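You operate a simulated robot arm through the tools that you are given. There is no shell and no other tool. Be economical: measure what you need, move in short steps, check, and stop when the job is done.

You are at the controls of a simulated robot arm. One attempt, no reset.

Task
Tare on empty cylinder 54 and read the net fill of cylinder 55.
Fine: switch the check scale on first; stand 54 on the green mat; 55 stays on the scale plate. Set down upright: small cylinder fifty-four, small cylinder fifty-five.
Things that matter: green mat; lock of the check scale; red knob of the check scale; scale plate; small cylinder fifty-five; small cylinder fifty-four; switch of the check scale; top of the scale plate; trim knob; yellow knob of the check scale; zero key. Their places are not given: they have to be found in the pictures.

The check looks at the end state, three seconds after you hand in, the way a careful person would. Anything else that was tipped, shoved, dropped, spilled or broken makes it a failure.

Robot
A 7-joint arm with a two-finger parallel gripper, fixed in place. Base frame: the origin is at the foot of the arm, x ahead of it, y to its left, z up; the work surface is at about z = 900. Readings come in mm, rad, newtons and seconds.
With the tool pointing down near the work surface it reaches from about 240 to 680 mm from the base axis. Its first joint turns from -1.152 to 1.152 rad. Payload 2.4 kg.
The tool frame sits at the grasp point between the pads (the TCP): z along the fingers, y along the line on which they close. The tips reach 30 mm beyond it. The gripper opens to 94 mm. The fingers are 28 mm wide and 10 mm thick; the gripper's body (50 by 96 mm) begins 55 mm behind the TCP.
Orientation is that of the tool frame in the base frame, as a unit quaternion [w, x, y, z]. With the fingers straight down and closing along the base's y, the tool's x points along the base's -x, its y along +y and its z along -z.

Tools
- The arm moves only by the tool move_arm. Its argument "commands" is a list of rows, each an object of numbers (a shift or turn left out is 0, a gripper value left out holds the last): "dx", "dy", "dz": the shift along the base's x, y, z in mm; "rx", "ry", "rz": the turn, a rotation vector about the base's x, y, z in rad; "fingers": the gripper command, from -1 (shut) to 1 (fully open), values between in proportion. In form: [{"dx": .., "dy": .., "dz": .., "rx": .., "ry": .., "rz": .., "fingers": ..}, ...]. A call has 1 to 8 rows; each row is the pose to reach, as a shift and turn from the pose commanded when the call began. Each row takes 0.2 s and may step no farther than 50 mm and 0.15 rad from the row before; otherwise, or with a gripper value out of range, the whole call is refused. Where a pose cannot be reached the arm comes as near as it can. A force on the tool above 70 N (or 10 N above the force at the start of the call, whichever is more), or a blocked arm, ends the call early, and 0.2 s more pass. Each finger travels about 153 mm/s and halts on what it meets, pressing with about 33 N; the grip force reading is that of the motor and also rises with nothing between the fingers. The clock runs only during rows and for 0.2 s after the last one: add rows that repeat a pose to give the fingers time. The reply holds the time, the measured pose of the TCP, the force on the tool along the base axes, the opening and the grip force, in the units named above and with some noise, with the torque about the TCP (base axes, N m) and any sound that the robot's microphone picked up, and new pictures: "views" is both (left out), scene, wrist or none.
- Cameras (640 x 400 px; columns grow to the right, rows downward): "scene" is fixed at [44.8, 488.2, 1430.2]; the picture's right is [-0.62, -0.79, 0.00], its down [-0.53, 0.42, -0.73] and it looks along [0.58, -0.46, -0.68] (base axes); focal length 218 px, centre (320, 200). "wrist" rides on the gripper at [76, 14, -102] in the tool frame; the picture's right is [-0.18, 0.98, 0.00], its down [-0.75, -0.14, -0.64] and it looks along [-0.63, -0.12, 0.77] (tool axes); focal length 243 px, centre (320, 200).
- locate(camera, pixels): there is no depth. For up to 12 entries [column, row, z] of the newest picture of that camera ("zoom" is the newest enlarged one), the place [x, y] in the base frame at which the ray of that pixel passes the height z, good to about 2 mm. It takes no simulated time.
- enlarge(camera, box): a new picture of the part [left, top, right, bottom] of that camera's present view, enlarged. It takes no simulated time.
- finish_job(): hands the job in; it is judged then, once.

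Keep the steps short. Do not move on a guess: measure, check each grasp and each placing, and mend mistakes. In all there are 80 turns and 200 pictures (those below and enlarged ones count). Leave the gripper open and the arm clear of the work at the hand-in unless told otherwise, and finish with a single line.

The tools are called after "Call:" as a command line: name --argument value ..., lists and objects as JSON in quotes. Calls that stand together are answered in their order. move_arm: Moves the arm, as the interface text tells. Its arguments: {"type":"object","properties":{"commands":{"type":"array","items":{"type":"object","properties":{"dx":{"type":"number"},"dy":{"type":"number"},"dz":{"type":"number"},"rx":{"type":"number"},"ry":{"type":"number"},"rz":{"type":"number"},"fingers":{"type":"number"}}}},"views":{"type":"string","enum":["both","scene","wrist","none"]}},"required":["commands"]} The other tools are called the same way: locate (camera, pixels) gives the place at which the rays of pixels pass given heights; enlarge (camera, box) takes an enlarged picture of a part of a camera's view; finish_job () hands the job in.

At the start:

```text
time_s: 0.0
tool_pos: [368.7, -14.2, 1262.5]
ee_rot: [0.0, -0.001, 1.0, 0.0]
contact_force: [0.2, 0.1, 0.3]
wrist_torque: [-0.02, -0.02, 0.02]
width: 94.0
finger_force: 0.0
```

scene: 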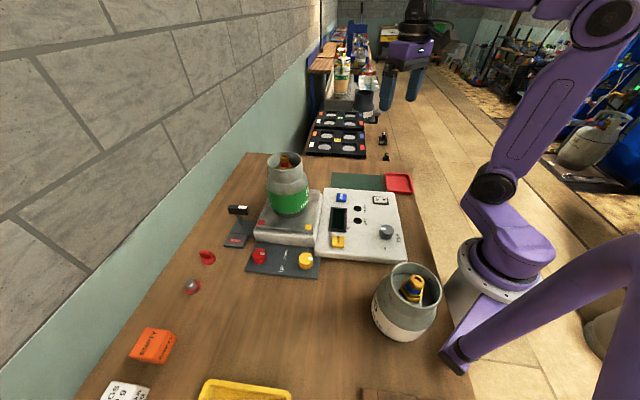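
wrist: 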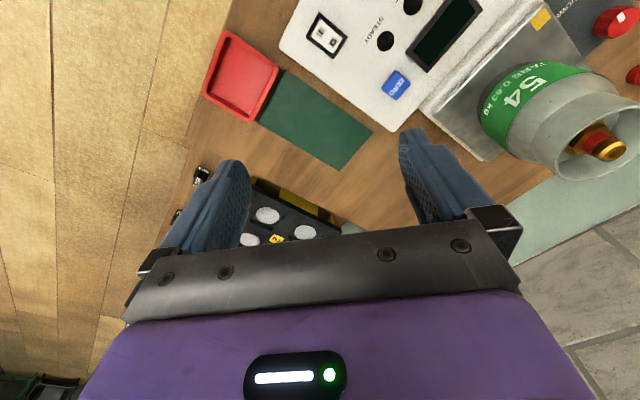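

I see cylinder 54 on the scale plate and the other cylinder near (410,300). First I'll enlarge the console and its surroundings.

Call:
enlarge --camera "scene" --box '[310, 165, 430, 270]'

Call:
enlarge --camera "scene" --box '[180, 140, 340, 300]'

Call:
enlarge --camera "scene" --box '[340, 240, 480, 360]'

Call:
enlarge --camera "wrist" --box '[200, 0, 640, 200]'

```text
3.81 times, centred on (370, 218) of scene
```

zoom: 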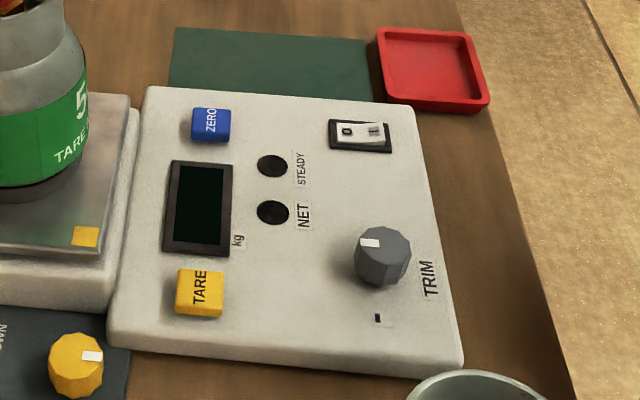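

```text
2.50 times, centred on (260, 220) of scene
```

zoom: 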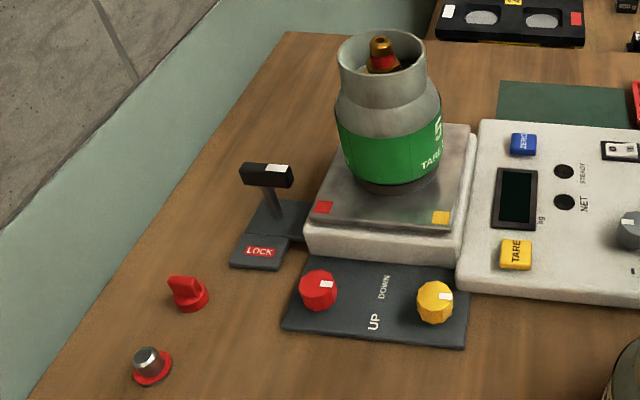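

```text
3.33 times, centred on (410, 300) of scene
```

zoom: 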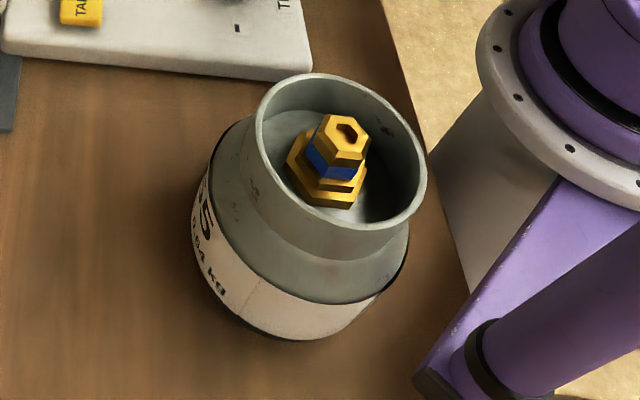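

```text
1.45 times, centred on (420, 100) of wrist
```

zoom: 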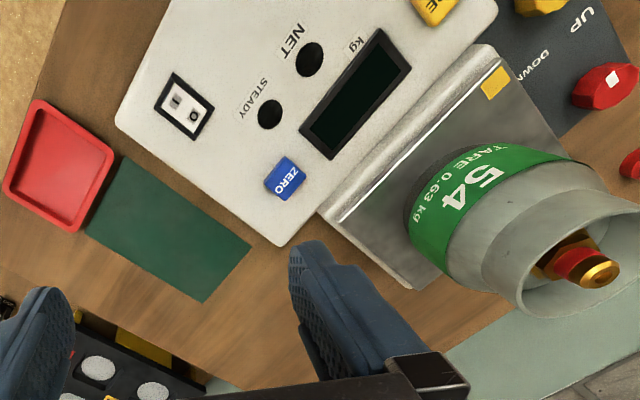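

The rocker, ZERO, TARE, TRIM, lock lever and the two knobs are all visible. I'll measure their places at plausible heights.

Call:
locate --camera "scene" --pixels '[[320, 259, 900], [402, 261, 900], [342, 197, 930], [381, 200, 930], [338, 241, 930], [386, 232, 945], [331, 173, 900], [384, 189, 900], [239, 211, 950], [289, 165, 1020], [378, 335, 900], [411, 272, 1020]]'

Call:
locate --camera "wrist" --pixels '[[397, 86, 930], [326, 37, 930], [395, 130, 900], [279, 35, 910], [258, 121, 900], [284, 70, 900], [373, 131, 900], [339, 171, 900], [486, 160, 930], [540, 18, 940], [448, 42, 930]]'

```text
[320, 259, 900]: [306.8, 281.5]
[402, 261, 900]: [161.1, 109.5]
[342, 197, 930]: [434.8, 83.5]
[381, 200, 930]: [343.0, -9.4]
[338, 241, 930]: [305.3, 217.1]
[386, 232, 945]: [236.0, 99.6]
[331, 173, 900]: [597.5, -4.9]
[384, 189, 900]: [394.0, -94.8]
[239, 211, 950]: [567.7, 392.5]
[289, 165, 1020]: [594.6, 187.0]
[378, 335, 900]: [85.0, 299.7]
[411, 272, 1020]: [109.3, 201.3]
```

```text
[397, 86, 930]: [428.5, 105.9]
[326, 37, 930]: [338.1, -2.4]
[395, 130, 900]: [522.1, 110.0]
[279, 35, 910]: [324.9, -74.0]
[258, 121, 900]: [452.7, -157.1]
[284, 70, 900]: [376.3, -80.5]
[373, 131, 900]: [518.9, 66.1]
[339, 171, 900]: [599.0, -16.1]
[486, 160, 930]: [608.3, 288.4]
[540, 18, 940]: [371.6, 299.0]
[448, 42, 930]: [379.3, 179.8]
```

The two cameras disagree at 930, so the console keys sit nearer 940–950. I'll move the arm back and left for a better wrist view.

Call:
move_arm --commands '[{"dx": -40, "dy": 20, "dz": 0}, {"dx": -80, "dy": 40, "dz": 0}, {"dx": -105, "dy": 70, "dz": 0}]' --views "wrist"

```text
time_s: 0.8
tool_pos: [263.9, 55.3, 1263.1]
ee_rot: [0.001, 0.0, 1.0, 0.0]
contact_force: [-0.5, -0.3, -0.3]
wrist_torque: [-0.01, -0.01, -0.01]
width: 94.0
finger_force: 0.0
```

wrist: 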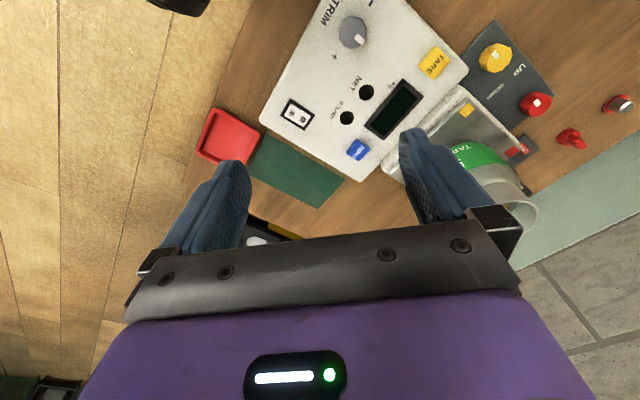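

Better. I'll enlarge the console region for measurement.

Call:
enlarge --camera "wrist" --box '[240, 0, 500, 200]'

Call:
locate --camera "wrist" --pixels '[[358, 150, 940], [297, 115, 940], [434, 63, 940], [352, 32, 950], [264, 121, 900], [358, 180, 920], [467, 75, 920], [495, 57, 940], [535, 104, 940], [342, 183, 900], [320, 207, 900], [249, 170, 900]]'

Call:
locate --camera "scene" --pixels '[[341, 197, 940], [381, 200, 940], [338, 241, 940], [386, 232, 950], [305, 261, 940], [259, 256, 940], [384, 175, 900], [331, 173, 900], [399, 262, 900], [316, 257, 900]]'

```text
2.00 times, centred on (370, 100) of wrist
```

zoom: 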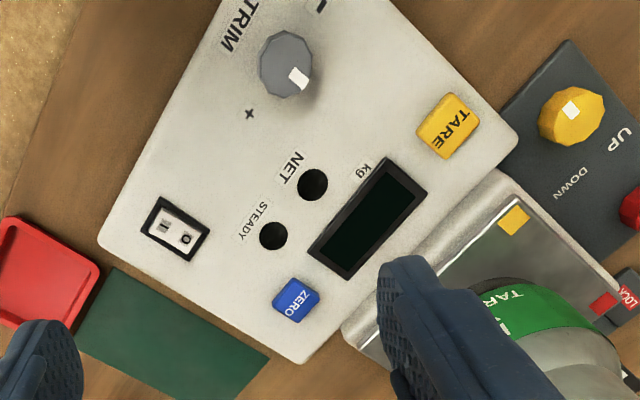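

```text
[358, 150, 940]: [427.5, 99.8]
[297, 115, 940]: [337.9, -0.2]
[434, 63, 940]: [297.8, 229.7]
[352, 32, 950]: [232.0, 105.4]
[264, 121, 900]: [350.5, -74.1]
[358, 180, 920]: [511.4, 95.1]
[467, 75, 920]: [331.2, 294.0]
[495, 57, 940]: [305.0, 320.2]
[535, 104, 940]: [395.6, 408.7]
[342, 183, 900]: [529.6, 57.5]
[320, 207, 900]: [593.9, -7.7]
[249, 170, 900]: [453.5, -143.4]
```

```text
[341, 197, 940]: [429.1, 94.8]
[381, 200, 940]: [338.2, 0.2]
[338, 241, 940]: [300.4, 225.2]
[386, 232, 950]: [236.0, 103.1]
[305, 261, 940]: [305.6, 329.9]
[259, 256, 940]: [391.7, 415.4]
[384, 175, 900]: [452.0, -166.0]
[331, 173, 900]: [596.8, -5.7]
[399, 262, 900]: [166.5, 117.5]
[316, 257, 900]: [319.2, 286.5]
```

Both cameras agree at about z=940: rocker (338,0), ZERO (427,97), TARE (299,227). Next I'll locate the rocker's I and 0 ends precisely.

Call:
locate --camera "zoom" --pixels '[[165, 225, 938], [186, 239, 938], [160, 197, 934], [210, 230, 934], [190, 262, 934], [140, 232, 934], [98, 240, 930], [300, 363, 930], [518, 140, 930]]'

Call:
enlarge --camera "wrist" --box '[270, 85, 330, 140]'

Call:
enlarge --camera "scene" --box '[360, 185, 400, 215]'

Call:
move_arm --commands '[{"rz": -0.14, "fingers": -1}, {"rz": -0.28, "dz": -20, "dy": -15}, {"rz": -0.42, "dz": -50, "dy": -30, "dx": 20}, {"rz": -0.56, "dz": -80, "dy": -45, "dx": 40}, {"rz": -0.7, "dz": -110, "dy": -60, "dx": 60}, {"rz": -0.785, "dz": -140, "dy": -65, "dx": 65}]'

```text
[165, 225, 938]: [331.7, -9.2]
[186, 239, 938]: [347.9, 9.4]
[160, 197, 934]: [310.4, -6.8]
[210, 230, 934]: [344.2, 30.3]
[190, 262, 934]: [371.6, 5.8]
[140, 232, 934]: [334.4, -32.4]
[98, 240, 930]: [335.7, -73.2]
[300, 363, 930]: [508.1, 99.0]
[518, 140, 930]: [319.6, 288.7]
```

```text
7.27 times, centred on (300, 112) of wrist
```

zoom: 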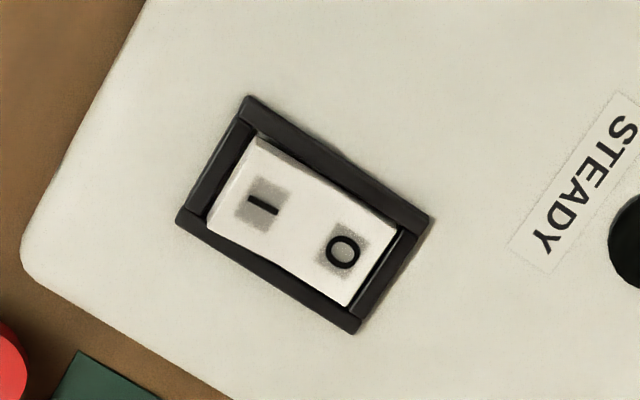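

```text
13.33 times, centred on (380, 200) of scene
```

zoom: 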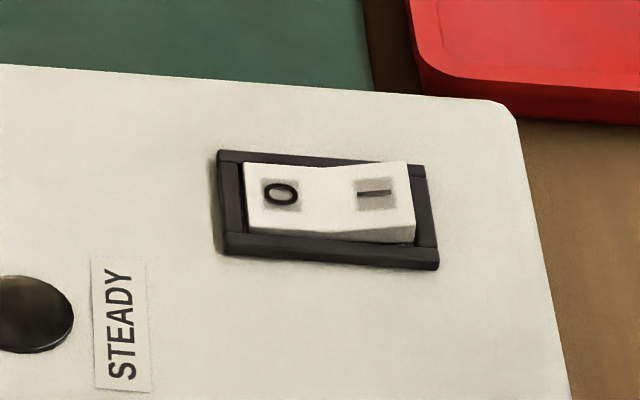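

```text
time_s: 2.2
tool_pos: [330.4, -11.3, 1122.5]
ee_rot: [0.0, 0.384, 0.923, 0.0]
contact_force: [0.7, 0.9, 0.3]
wrist_torque: [0.01, 0.02, -0.02]
width: 0.0
finger_force: 33.4
```

scene: 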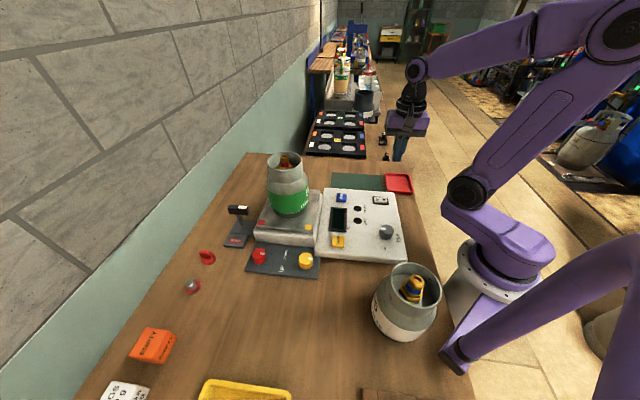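
wrist: 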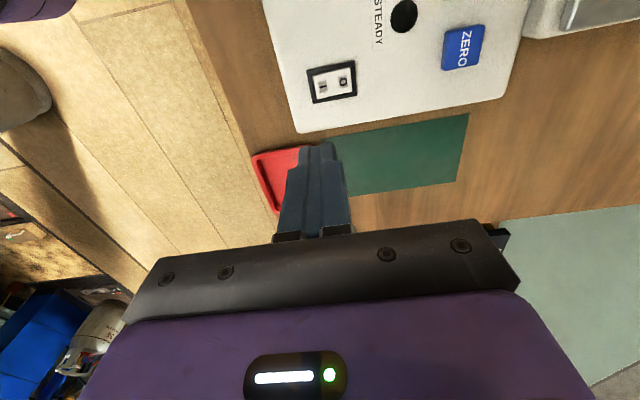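

Now I'll measure the rocker in this closer view; its I mark is at about (323,87) and 0 at about (343,80).

Call:
enlarge --camera "wrist" --box '[290, 50, 380, 120]'

Call:
locate --camera "wrist" --pixels '[[323, 87, 938], [343, 80, 938], [307, 70, 934], [351, 61, 934], [357, 93, 934], [314, 103, 934]]'

```text
5.71 times, centred on (335, 85) of wrist
```

zoom: 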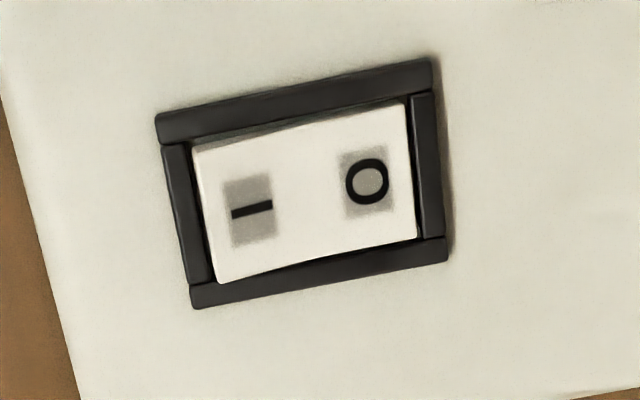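

```text
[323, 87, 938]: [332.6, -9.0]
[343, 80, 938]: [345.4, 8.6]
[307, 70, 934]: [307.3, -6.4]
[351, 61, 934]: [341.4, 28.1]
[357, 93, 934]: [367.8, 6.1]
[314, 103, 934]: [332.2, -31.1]
```

The I end is at about (331,-9). I'm above it already. Next I'll lower to just above it.

Call:
move_arm --commands '[{"dy": 2, "dz": -45}, {"dy": 2, "dz": -90}, {"dy": 2, "dz": -130}, {"dy": 2, "dz": -130}]'

```text
time_s: 3.2
tool_pos: [330.5, -9.4, 992.0]
ee_rot: [0.0, 0.383, 0.924, 0.0]
contact_force: [-0.8, -0.4, 0.9]
wrist_torque: [-0.03, -0.04, -0.01]
width: 0.0
finger_force: 33.2
```

scene: 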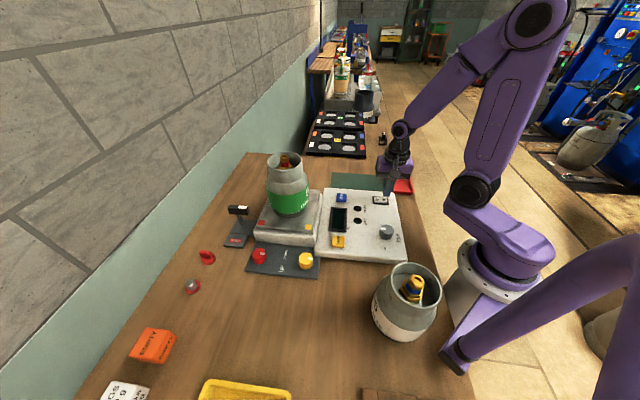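
wrist: 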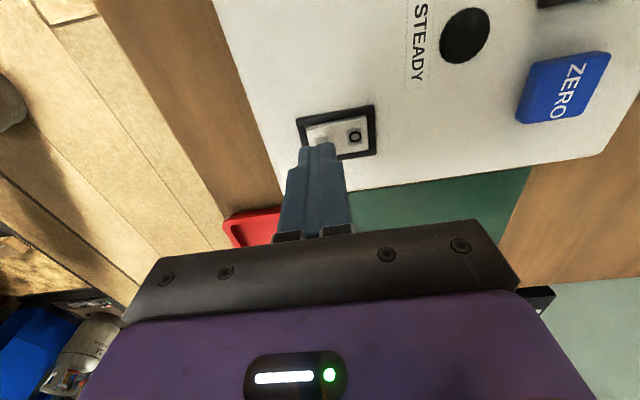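

The tip is above the I half. I'll press down gently in small steps.

Call:
move_arm --commands '[{"dz": -10}, {"dz": -15}, {"dz": -18}, {"dz": -21}, {"dz": -23}]'

```text
time_s: 4.4
tool_pos: [327.9, -9.0, 971.6]
ee_rot: [0.001, 0.383, 0.924, 0.0]
contact_force: [-13.6, -2.6, 63.3]
wrist_torque: [0.3, -0.02, 0.08]
width: 0.0
finger_force: 33.2
```

scene: 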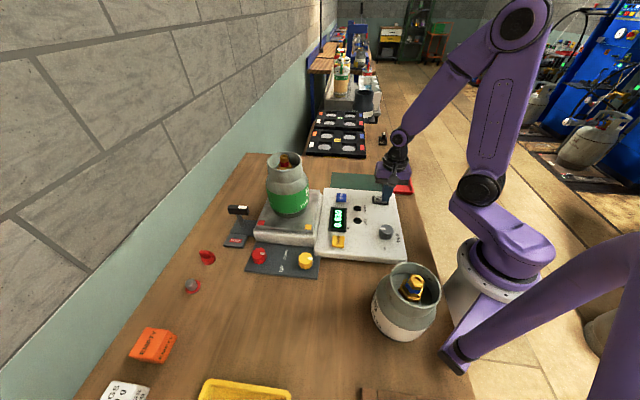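
wrist: 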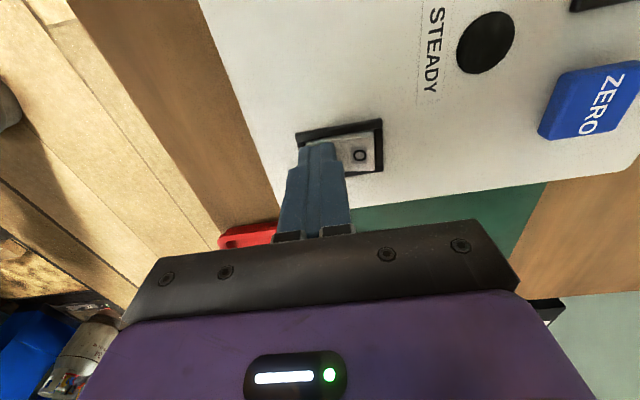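

The display lit up, so the switch is on (63 N at z 971.6). I'll rise and read the display.

Call:
move_arm --commands '[{"dz": 30}, {"dz": 75}, {"dz": 120}, {"dz": 120}]' --views "none"

Call:
enlarge --camera "scene" --box '[310, 180, 410, 265]'

Call:
enlarge --camera "scene" --box '[325, 200, 355, 240]'

Call:
enlarge --camera "scene" --box '[220, 190, 330, 280]'

```text
time_s: 5.4
tool_pos: [328.9, -9.4, 1091.0]
ee_rot: [0.0, 0.383, 0.924, 0.0]
contact_force: [0.2, -0.1, -0.8]
wrist_torque: [-0.02, -0.01, 0.0]
width: 0.1
finger_force: 32.7
```

```text
4.71 times, centred on (360, 222) of scene
```

zoom: 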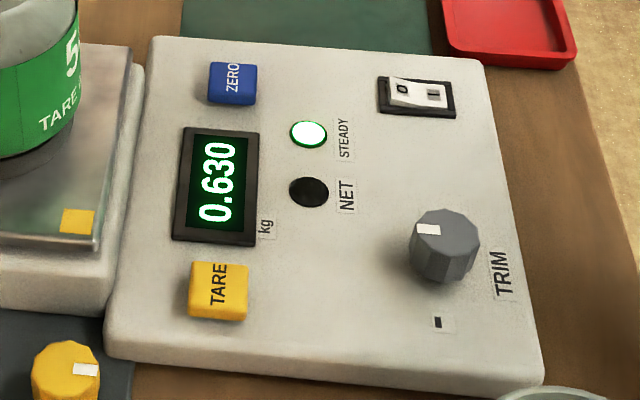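

```text
10.00 times, centred on (340, 220) of scene
```

zoom: 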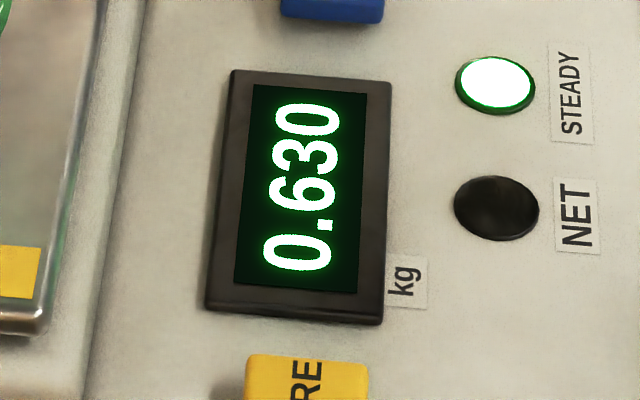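

```text
4.44 times, centred on (275, 235) of scene
```

zoom: 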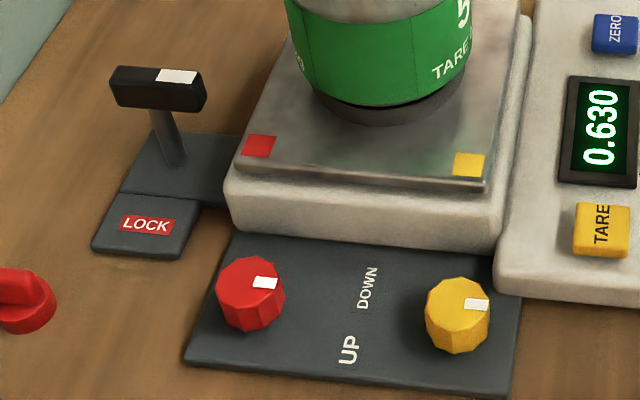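

The display reads 0.630 kg, STEADY is lit and it matches 54's label, so the scale is level and unlocked. Next I'll go over the TARE key at (299,227).

Call:
move_arm --commands '[{"dx": -5, "dy": 40}, {"dx": -10, "dy": 85}, {"dx": -15, "dy": 130}, {"dx": -20, "dy": 175}, {"dx": -25, "dy": 215}, {"dx": -30, "dy": 236, "dz": -30}, {"dx": -30, "dy": 236, "dz": -60}, {"dx": -30, "dy": 236, "dz": -60}]'

```text
time_s: 7.2
tool_pos: [300.2, 226.8, 1029.7]
ee_rot: [0.0, 0.382, 0.924, 0.0]
contact_force: [-0.2, -0.4, -1.5]
wrist_torque: [0.04, 0.01, -0.01]
width: 0.0
finger_force: 33.2
```

scene: 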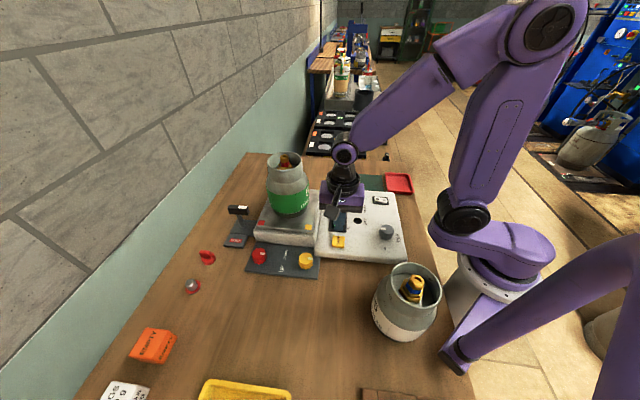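
wrist: 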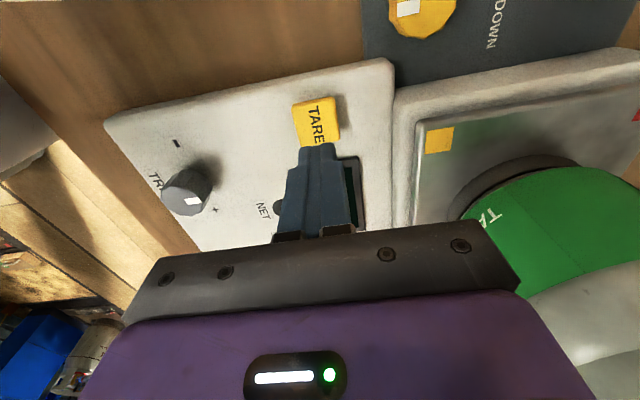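

The tip is above the TARE area. I'll check the key centre from this view.

Call:
locate --camera "wrist" --pixels '[[315, 123, 942], [315, 123, 946], [560, 158, 970], [515, 175, 960]]'

Call:
move_arm --commands '[{"dz": -25}, {"dz": -40}, {"dz": -40}]' --views "wrist"

```text
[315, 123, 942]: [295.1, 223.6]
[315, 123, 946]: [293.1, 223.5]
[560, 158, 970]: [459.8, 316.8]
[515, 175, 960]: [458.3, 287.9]
```

```text
time_s: 8.0
tool_pos: [300.1, 227.6, 990.6]
ee_rot: [-0.001, 0.383, 0.924, 0.0]
contact_force: [0.0, -0.6, -0.6]
wrist_torque: [0.04, -0.04, 0.0]
width: 0.0
finger_force: 33.1
```

wrist: 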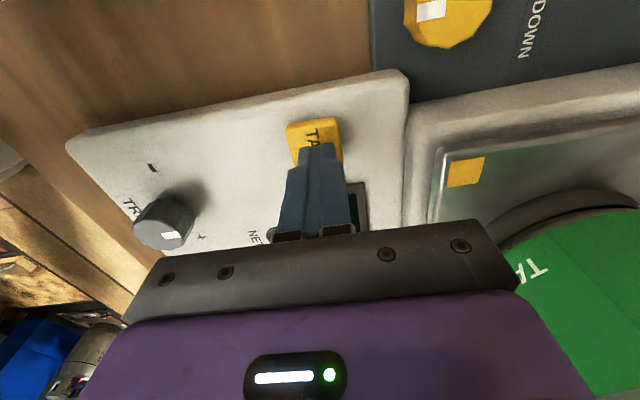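

I'll shift slightly to (296,224) and press in small steps.

Call:
move_arm --commands '[{"dx": -4, "dy": -3}, {"dx": -4, "dy": -3, "dz": -8}, {"dx": -4, "dy": -3, "dz": -14}, {"dx": -4, "dy": -3, "dz": -17}, {"dx": -4, "dy": -3, "dz": -19}]' --views "scene"

Call:
enlarge --camera "scene" --box '[310, 180, 410, 265]'

```text
time_s: 9.2
tool_pos: [295.9, 224.9, 971.2]
ee_rot: [0.0, 0.382, 0.924, 0.002]
contact_force: [-7.5, -7.0, 43.5]
wrist_torque: [-0.21, 0.2, 0.02]
width: 0.0
finger_force: 33.5
heard: click
```

scene: 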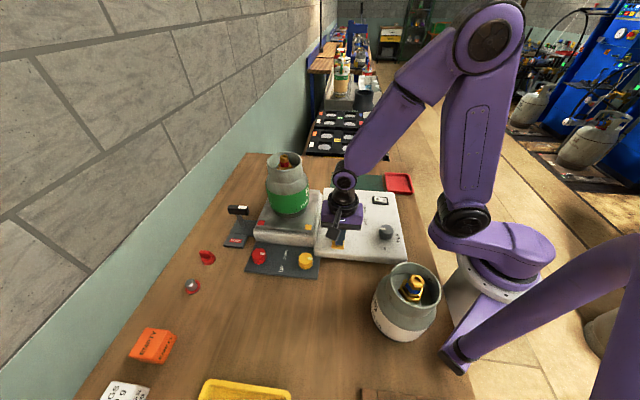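

```text
4.71 times, centred on (360, 222) of scene
```

zoom: 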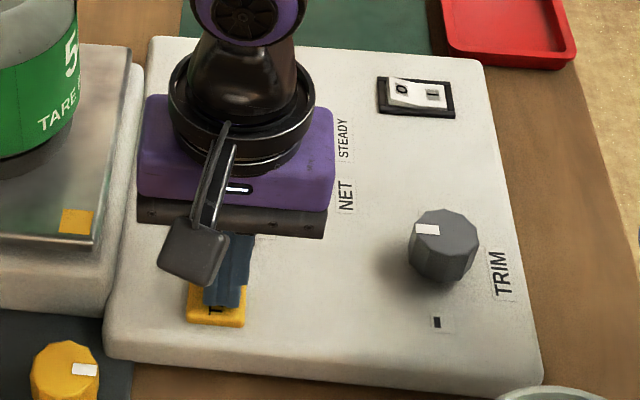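

A click was heard. I'll rise clear and read the display.

Call:
move_arm --commands '[{"dz": 40}, {"dz": 90}, {"dz": 140, "dy": -30}, {"dz": 190, "dy": -70}, {"dz": 240, "dy": -110, "fingers": 1}, {"dz": 280, "dy": -140}, {"dz": 280, "dy": -140}]'

Call:
enlarge --camera "scene" --box '[310, 180, 410, 265]'

```text
refused: row 3 steps farther than a row can; nothing moved
```

```text
4.71 times, centred on (360, 222) of scene
```

zoom: 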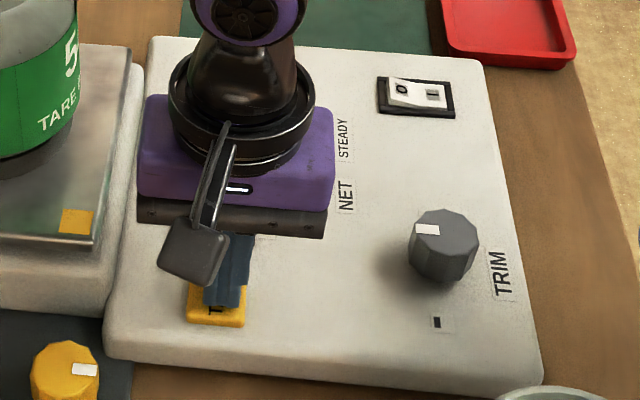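

The last row steps were too long, so I'll shorten them.

Call:
move_arm --commands '[{"dz": 40}, {"dz": 88}, {"dz": 125, "dy": -25}, {"dz": 160, "dy": -55}, {"dz": 195, "dy": -85, "fingers": 1}, {"dz": 230, "dy": -115}, {"dz": 265, "dy": -140}, {"dz": 265, "dy": -140}]'

Call:
enlarge --camera "scene" --box '[310, 180, 410, 265]'

```text
time_s: 11.0
tool_pos: [294.5, 85.4, 1236.9]
ee_rot: [0.0, 0.383, 0.924, 0.0]
contact_force: [-0.2, 0.5, -0.7]
wrist_torque: [0.0, -0.01, 0.0]
width: 94.2
finger_force: 0.0
```

scene: 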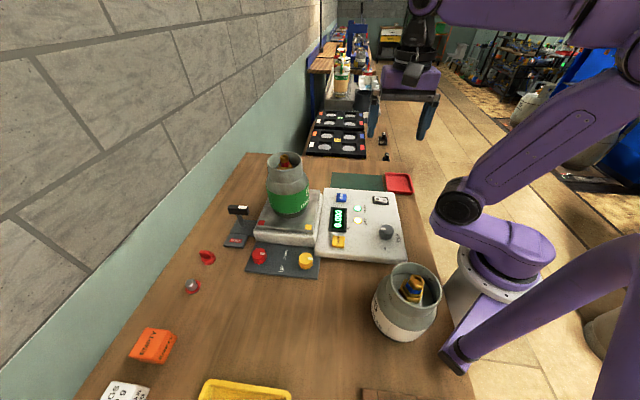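
wrist: 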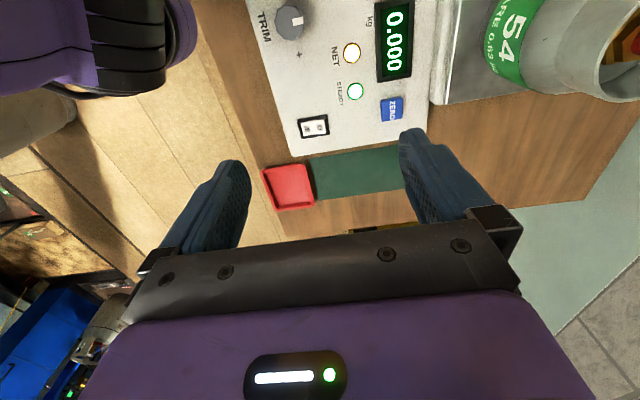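

```text
4.71 times, centred on (360, 222) of scene
```

zoom: 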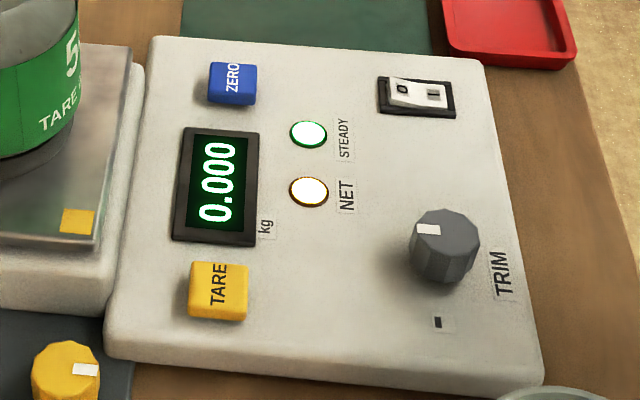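

Tared: 0.000 with NET and STEADY lit. Now I'll measure cylinder 54; first a look from a better spot with the wrist camera, toward +y.

Call:
enlarge --camera "scene" --box '[250, 140, 330, 230]'

Call:
move_arm --commands '[{"dy": 30, "dx": 15, "rz": 0.13}, {"dy": 60, "dx": 30, "rz": 0.26}, {"dy": 90, "dx": 30, "rz": 0.4, "dz": 20}, {"dy": 120, "dx": 30, "rz": 0.54, "dz": 40}, {"dy": 140, "dx": 30, "rz": 0.68, "dz": 60}, {"dy": 145, "dx": 30, "rz": 0.785, "dz": 80}, {"dy": 145, "dx": 30, "rz": 0.785, "dz": 80}]' --views "wrist"

```text
4.44 times, centred on (290, 185) of scene
```

zoom: 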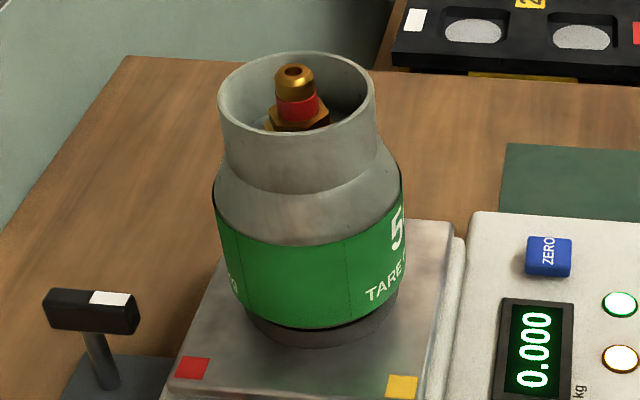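

```text
time_s: 12.6
tool_pos: [324.6, 228.9, 1315.1]
ee_rot: [0.0, 0.0, 1.0, 0.001]
contact_force: [-0.1, 0.3, 0.4]
wrist_torque: [-0.02, -0.01, 0.0]
width: 93.9
finger_force: 0.1
```

wrist: 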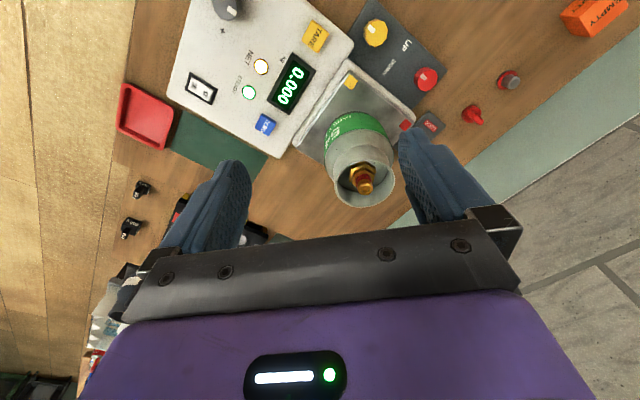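

Call:
enlarge --camera "wrist" --box '[290, 60, 450, 220]'

Call:
locate --camera "scene" --pixels '[[284.8, 160.9, 1080], [284.8, 160.9, 1060], [284.8, 160.9, 1100], [267, 160.5, 1080], [302.7, 160.5, 1080], [290.4, 211, 960], [322, 205, 900]]'

```text
2.50 times, centred on (370, 140) of wrist
```

zoom: 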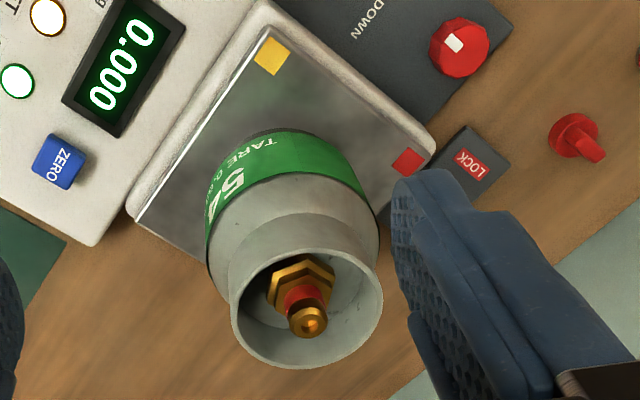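

```text
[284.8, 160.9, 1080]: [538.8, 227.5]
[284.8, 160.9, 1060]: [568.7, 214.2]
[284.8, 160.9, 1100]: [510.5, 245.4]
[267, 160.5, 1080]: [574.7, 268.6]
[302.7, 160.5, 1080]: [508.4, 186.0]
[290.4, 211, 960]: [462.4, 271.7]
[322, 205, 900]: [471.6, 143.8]
```

Call:
locate --camera "zoom" --pixels '[[307, 308, 1080], [307, 308, 1100], [307, 308, 1120], [231, 308, 1100], [383, 300, 1100], [293, 150, 960], [270, 55, 965], [407, 160, 965], [290, 220, 1000]]'

Call:
locate --camera "scene" --pixels '[[284.8, 160.9, 1110], [284.8, 160.9, 1120], [284.8, 160.9, 1130], [309, 226.5, 960], [261, 222.5, 960], [309, 226.5, 970], [261, 222.5, 970]]'

```text
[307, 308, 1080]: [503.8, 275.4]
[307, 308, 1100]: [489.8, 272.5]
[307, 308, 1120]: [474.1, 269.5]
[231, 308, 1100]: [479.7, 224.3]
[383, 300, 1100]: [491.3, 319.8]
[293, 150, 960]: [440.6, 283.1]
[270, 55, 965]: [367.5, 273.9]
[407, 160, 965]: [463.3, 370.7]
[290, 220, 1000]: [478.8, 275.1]
```

```text
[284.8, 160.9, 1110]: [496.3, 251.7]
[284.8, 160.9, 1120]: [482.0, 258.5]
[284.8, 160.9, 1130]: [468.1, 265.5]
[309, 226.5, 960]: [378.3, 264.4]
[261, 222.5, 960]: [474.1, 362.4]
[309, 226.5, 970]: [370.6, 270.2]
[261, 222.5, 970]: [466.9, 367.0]
```

Axis of 54 is near (470,267), rim at z≈1128, plate top z≈972. The rim diameter is about 90, tight against the 94 mm opening, so I'll take a closer look at the rim and valve.

Call:
move_arm --commands '[{"dx": 25, "dy": 8, "dz": -30}, {"dx": 50, "dy": 16, "dz": -65}, {"dx": 65, "dy": 24, "dz": -100}, {"dx": 65, "dy": 24, "dz": -105}]' --views "wrist"

Call:
enlarge --camera "wrist" --box '[220, 80, 420, 240]'

```text
time_s: 13.6
tool_pos: [391.8, 253.3, 1211.0]
ee_rot: [-0.001, 0.0, 1.0, 0.001]
contact_force: [0.0, -1.0, 0.3]
wrist_torque: [0.0, 0.0, 0.01]
width: 93.9
finger_force: 0.0
```

wrist: 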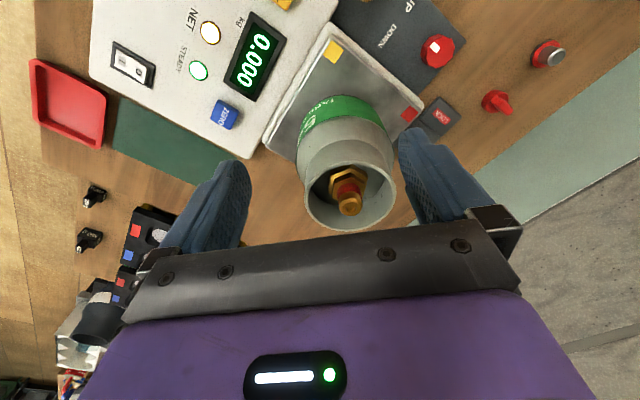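

```text
2.50 times, centred on (320, 160) of wrist
```

zoom: 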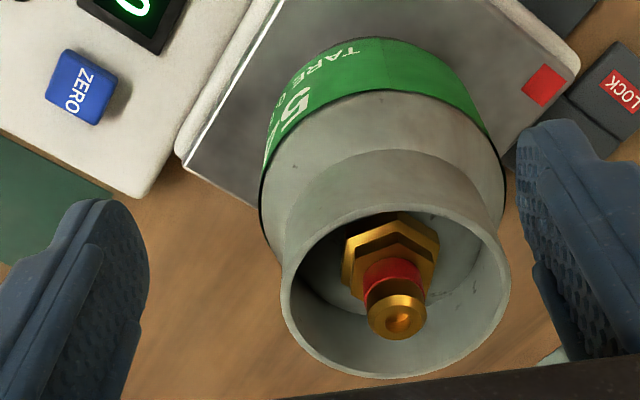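

The rim is ~90 mm, so outer gripping is too tight. The valve stem (cap ≈ 22 mm) at the centre is a good grip with a wide gap around it. I'll triangulate the cap top and hex.

Call:
locate --camera "zoom" --pixels '[[401, 320, 1120], [401, 320, 1130], [397, 290, 1110], [390, 265, 1090], [395, 293, 1128], [395, 293, 1120], [95, 195, 902]]'

Call:
locate --camera "scene" --pixels '[[283.7, 156.2, 1120], [283.7, 156.2, 1130], [283.7, 156.2, 1140], [284.8, 160.9, 1128]]'

Call:
locate --camera "wrist" --pixels '[[119, 97, 902], [235, 157, 902], [193, 185, 902], [105, 148, 902]]'

Call:
enlarge --camera "scene" --box '[262, 145, 312, 180]'

```text
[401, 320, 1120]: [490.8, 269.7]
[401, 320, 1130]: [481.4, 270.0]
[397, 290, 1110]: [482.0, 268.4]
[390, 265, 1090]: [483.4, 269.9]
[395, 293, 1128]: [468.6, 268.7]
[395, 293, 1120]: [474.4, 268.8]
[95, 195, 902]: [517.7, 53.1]
```

```text
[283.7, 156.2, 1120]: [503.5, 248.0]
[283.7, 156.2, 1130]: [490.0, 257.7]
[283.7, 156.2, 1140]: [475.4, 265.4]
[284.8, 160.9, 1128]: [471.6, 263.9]
```

```text
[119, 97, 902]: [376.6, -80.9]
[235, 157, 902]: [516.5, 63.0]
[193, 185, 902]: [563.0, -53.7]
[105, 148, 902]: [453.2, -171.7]
```

```text
11.43 times, centred on (287, 162) of scene
```

zoom: 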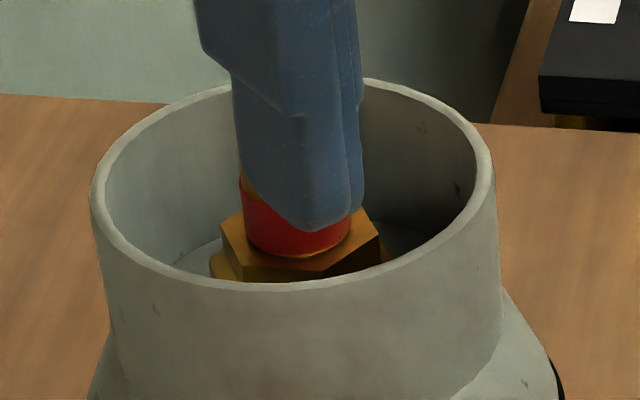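

Cap top is at z≈1138 and the axis at about (472,268). I'll narrow the fingers to ~44 mm and go over the valve.

Call:
move_arm --commands '[{"dx": 40, "dy": 7, "fingers": -0.06}, {"dx": 80, "dy": 14.5}, {"dx": 80, "dy": 14.5, "dz": -15}, {"dx": 80, "dy": 14.5, "dz": -15}]'

Call:
enlarge --camera "scene" --box '[255, 110, 335, 180]'

Call:
enlarge --camera "wrist" --box '[240, 100, 420, 250]'

```text
time_s: 14.6
tool_pos: [469.5, 269.5, 1196.0]
ee_rot: [0.0, 0.0, 1.0, 0.0]
contact_force: [0.3, 1.0, -0.6]
wrist_torque: [0.01, 0.02, -0.01]
width: 44.1
finger_force: 0.0
```

scene: 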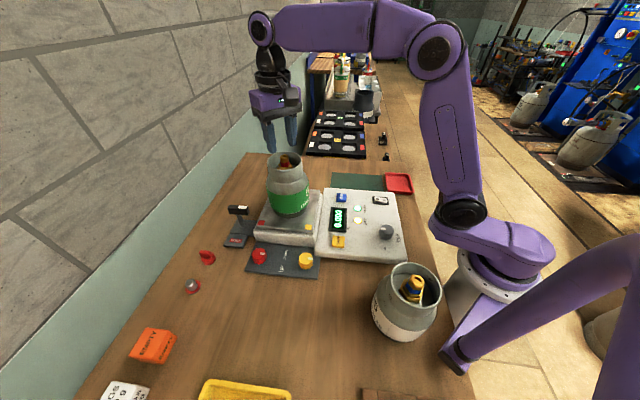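
wrist: 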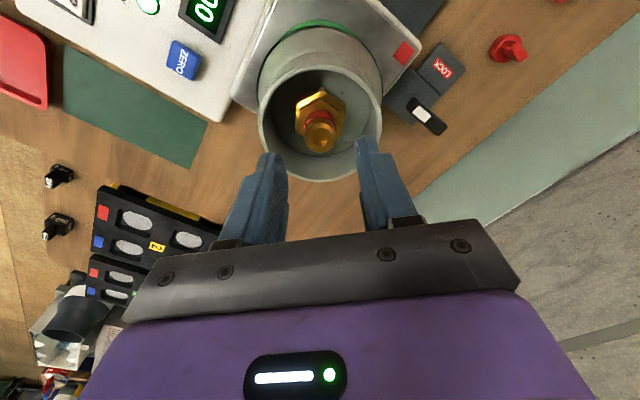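

```text
5.71 times, centred on (295, 145) of scene
```

zoom: 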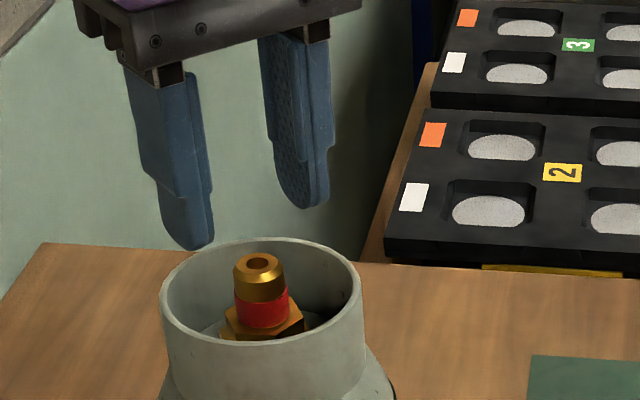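

```text
2.67 times, centred on (330, 175) of wrist
```

zoom: 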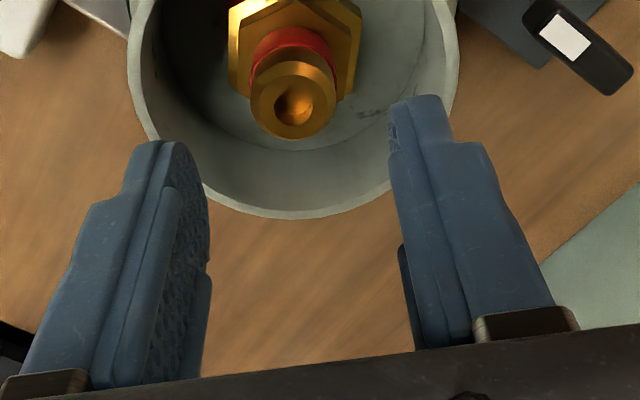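

Call:
locate --camera "zoom" --pixels '[[294, 103, 1138], [292, 62, 1118], [295, 10, 1095], [250, 103, 1138], [337, 103, 1138]]'

```text
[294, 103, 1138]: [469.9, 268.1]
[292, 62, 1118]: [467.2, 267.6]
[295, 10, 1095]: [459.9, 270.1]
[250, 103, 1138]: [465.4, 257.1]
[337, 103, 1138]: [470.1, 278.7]
```

The cap centre is (470,268), the tool at (469.5,269.5). I'll descend so the tips pass around the stem, stopping above the hex.

Call:
move_arm --commands '[{"dy": -1.3, "dz": -20}, {"dy": -1.3, "dz": -40}, {"dy": -1.3, "dz": -52}, {"dy": -1.3, "dz": -60}, {"dy": -1.3, "dz": -60}]'

Call:
enlarge --camera "scene" --box '[255, 130, 325, 190]'

```text
time_s: 15.5
tool_pos: [471.0, 269.0, 1151.4]
ee_rot: [0.01, -0.001, 1.0, 0.007]
contact_force: [0.6, 0.1, -0.8]
wrist_torque: [0.01, -0.01, 0.0]
width: 44.1
finger_force: 0.0
stopped in row 4: the force on the tool passed its limit at 84 N (the readings are from after the stop); the commanded pose is now the measured one
```

scene: 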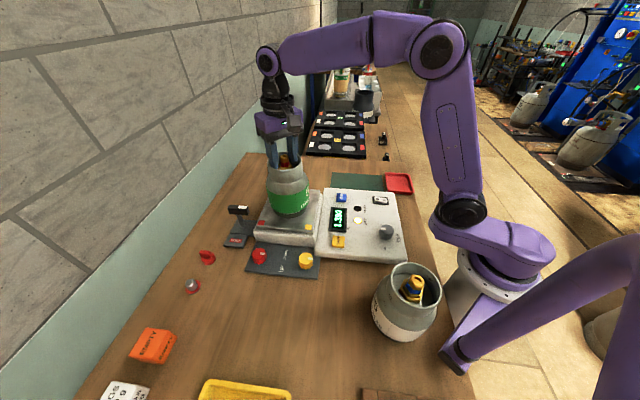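
wrist: 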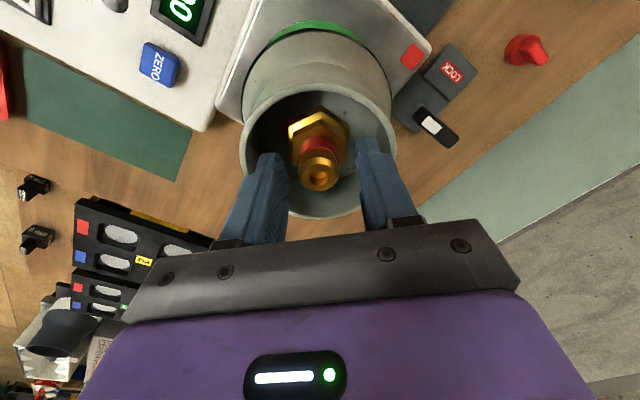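

```text
6.67 times, centred on (290, 160) of scene
```

zoom: 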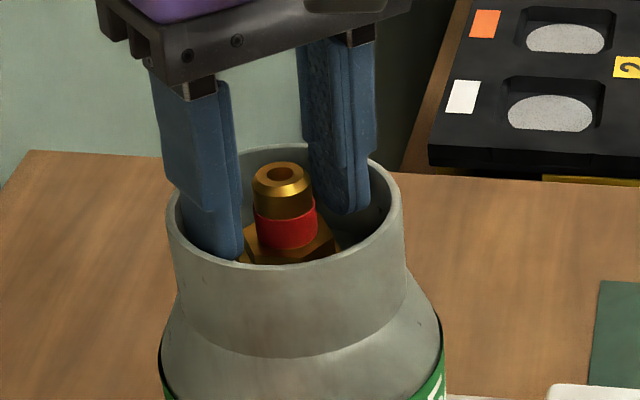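

Contact stopped me early (tips at ~1121, force now 0). I'll check that the cylinder is still upright and see what was touched.

Call:
enlarge --camera "scene" --box '[240, 140, 420, 265]'

Call:
enlarge --camera "wrist" --box '[230, 90, 410, 230]'

```text
3.20 times, centred on (330, 202) of scene
```

zoom: 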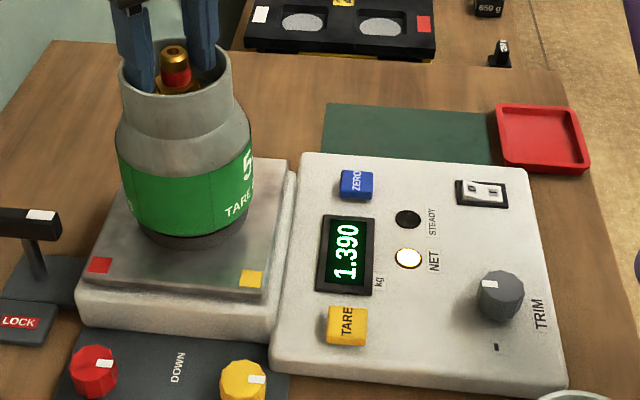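

```text
2.86 times, centred on (320, 160) of wrist
```

zoom: 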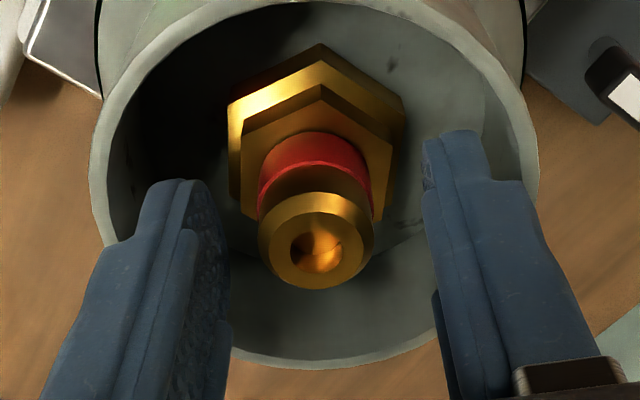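

Upright still; the wide lower hex was most likely touched. I'll check centring on the cap.

Call:
locate --camera "zoom" --pixels '[[316, 239, 1138], [314, 239, 1134], [258, 239, 1138], [374, 239, 1138]]'

Call:
move_arm --commands '[{"dz": -2}, {"dz": -4}, {"dz": -4}]' --views "none"

Call:
enlarge --camera "scene" --box '[265, 140, 315, 180]'

Call:
enlarge --camera "scene" --box '[310, 180, 410, 265]'

```text
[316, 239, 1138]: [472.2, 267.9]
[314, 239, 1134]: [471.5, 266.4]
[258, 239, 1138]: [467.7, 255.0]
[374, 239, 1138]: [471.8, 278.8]
```

```text
time_s: 16.3
tool_pos: [470.6, 268.9, 1144.8]
ee_rot: [0.009, -0.001, 1.0, 0.008]
contact_force: [0.0, -0.3, -0.6]
wrist_torque: [0.02, 0.0, 0.01]
width: 44.0
finger_force: 0.1
```

```text
10.00 times, centred on (290, 160) of scene
```

zoom: 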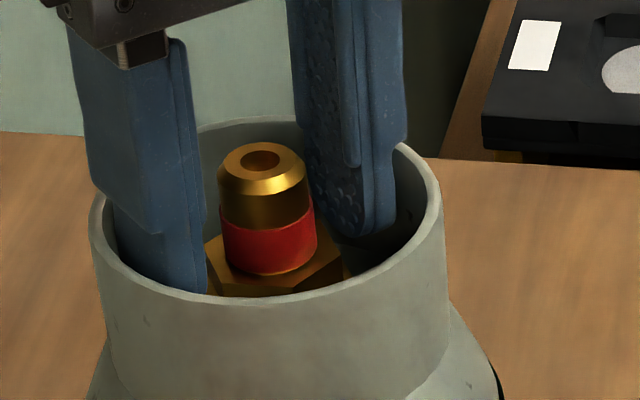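

```text
4.71 times, centred on (360, 222) of scene
```

zoom: 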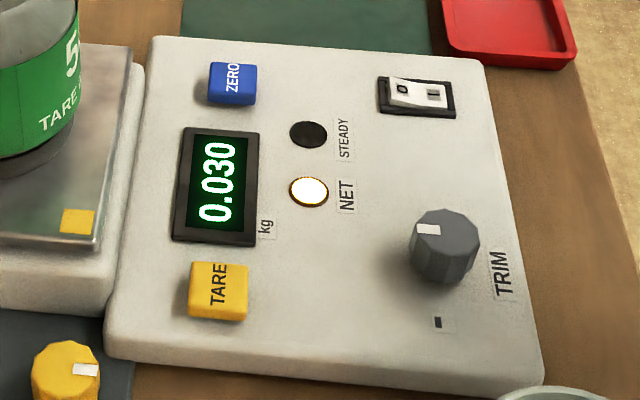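

Tips now at ~1115, beside the cap and ring, no contact. I'll straighten the slight tilt and close.

Call:
move_arm --commands '[{"rx": -0.016, "ry": 0.018}, {"rx": -0.016, "ry": 0.018, "dy": -0.5, "fingers": -0.6}, {"rx": -0.016, "ry": 0.018, "dy": -0.5, "fingers": -1}, {"rx": -0.016, "ry": 0.018, "dy": -0.5, "fingers": -1}]' --views "none"

Call:
enlarge --camera "scene" --box '[245, 120, 345, 220]'

```text
time_s: 17.3
tool_pos: [470.7, 269.0, 1145.9]
ee_rot: [0.001, 0.0, 1.0, 0.0]
contact_force: [0.7, 0.6, 0.0]
wrist_torque: [0.13, -0.4, 0.03]
width: 39.9
finger_force: 32.7
```

```text
4.00 times, centred on (295, 170) of scene
```

zoom: 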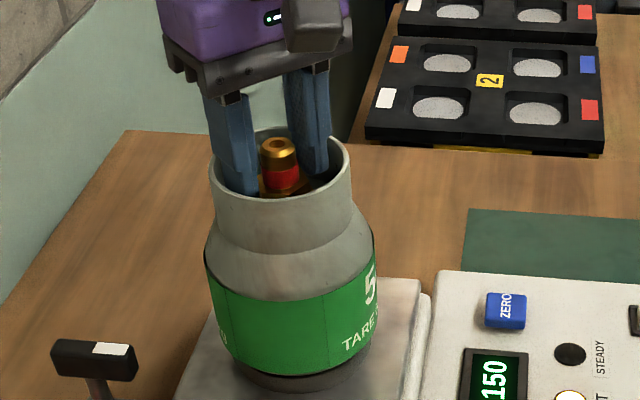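

The fingers closed on something 40 mm wide with 33 N (the hex part of the valve). I'll test with a small 6 mm lift, watching width and force.

Call:
move_arm --commands '[{"dz": 1}, {"dz": 2}, {"dz": 4}, {"dz": 6}, {"dz": 6}]' --views "none"

Call:
enlarge --camera "scene" --box '[245, 130, 365, 240]'

```text
time_s: 18.5
tool_pos: [472.8, 268.1, 1151.8]
ee_rot: [0.001, 0.0, 1.0, 0.001]
contact_force: [-0.4, 0.0, -6.9]
wrist_torque: [-0.03, 0.0, -0.01]
width: 39.7
finger_force: 32.5
```

```text
3.64 times, centred on (305, 185) of scene
```

zoom: 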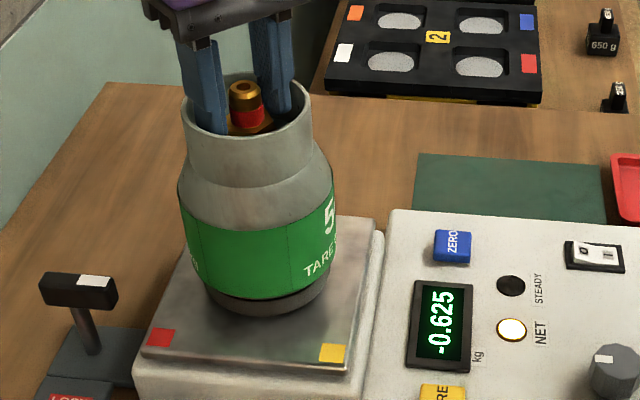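

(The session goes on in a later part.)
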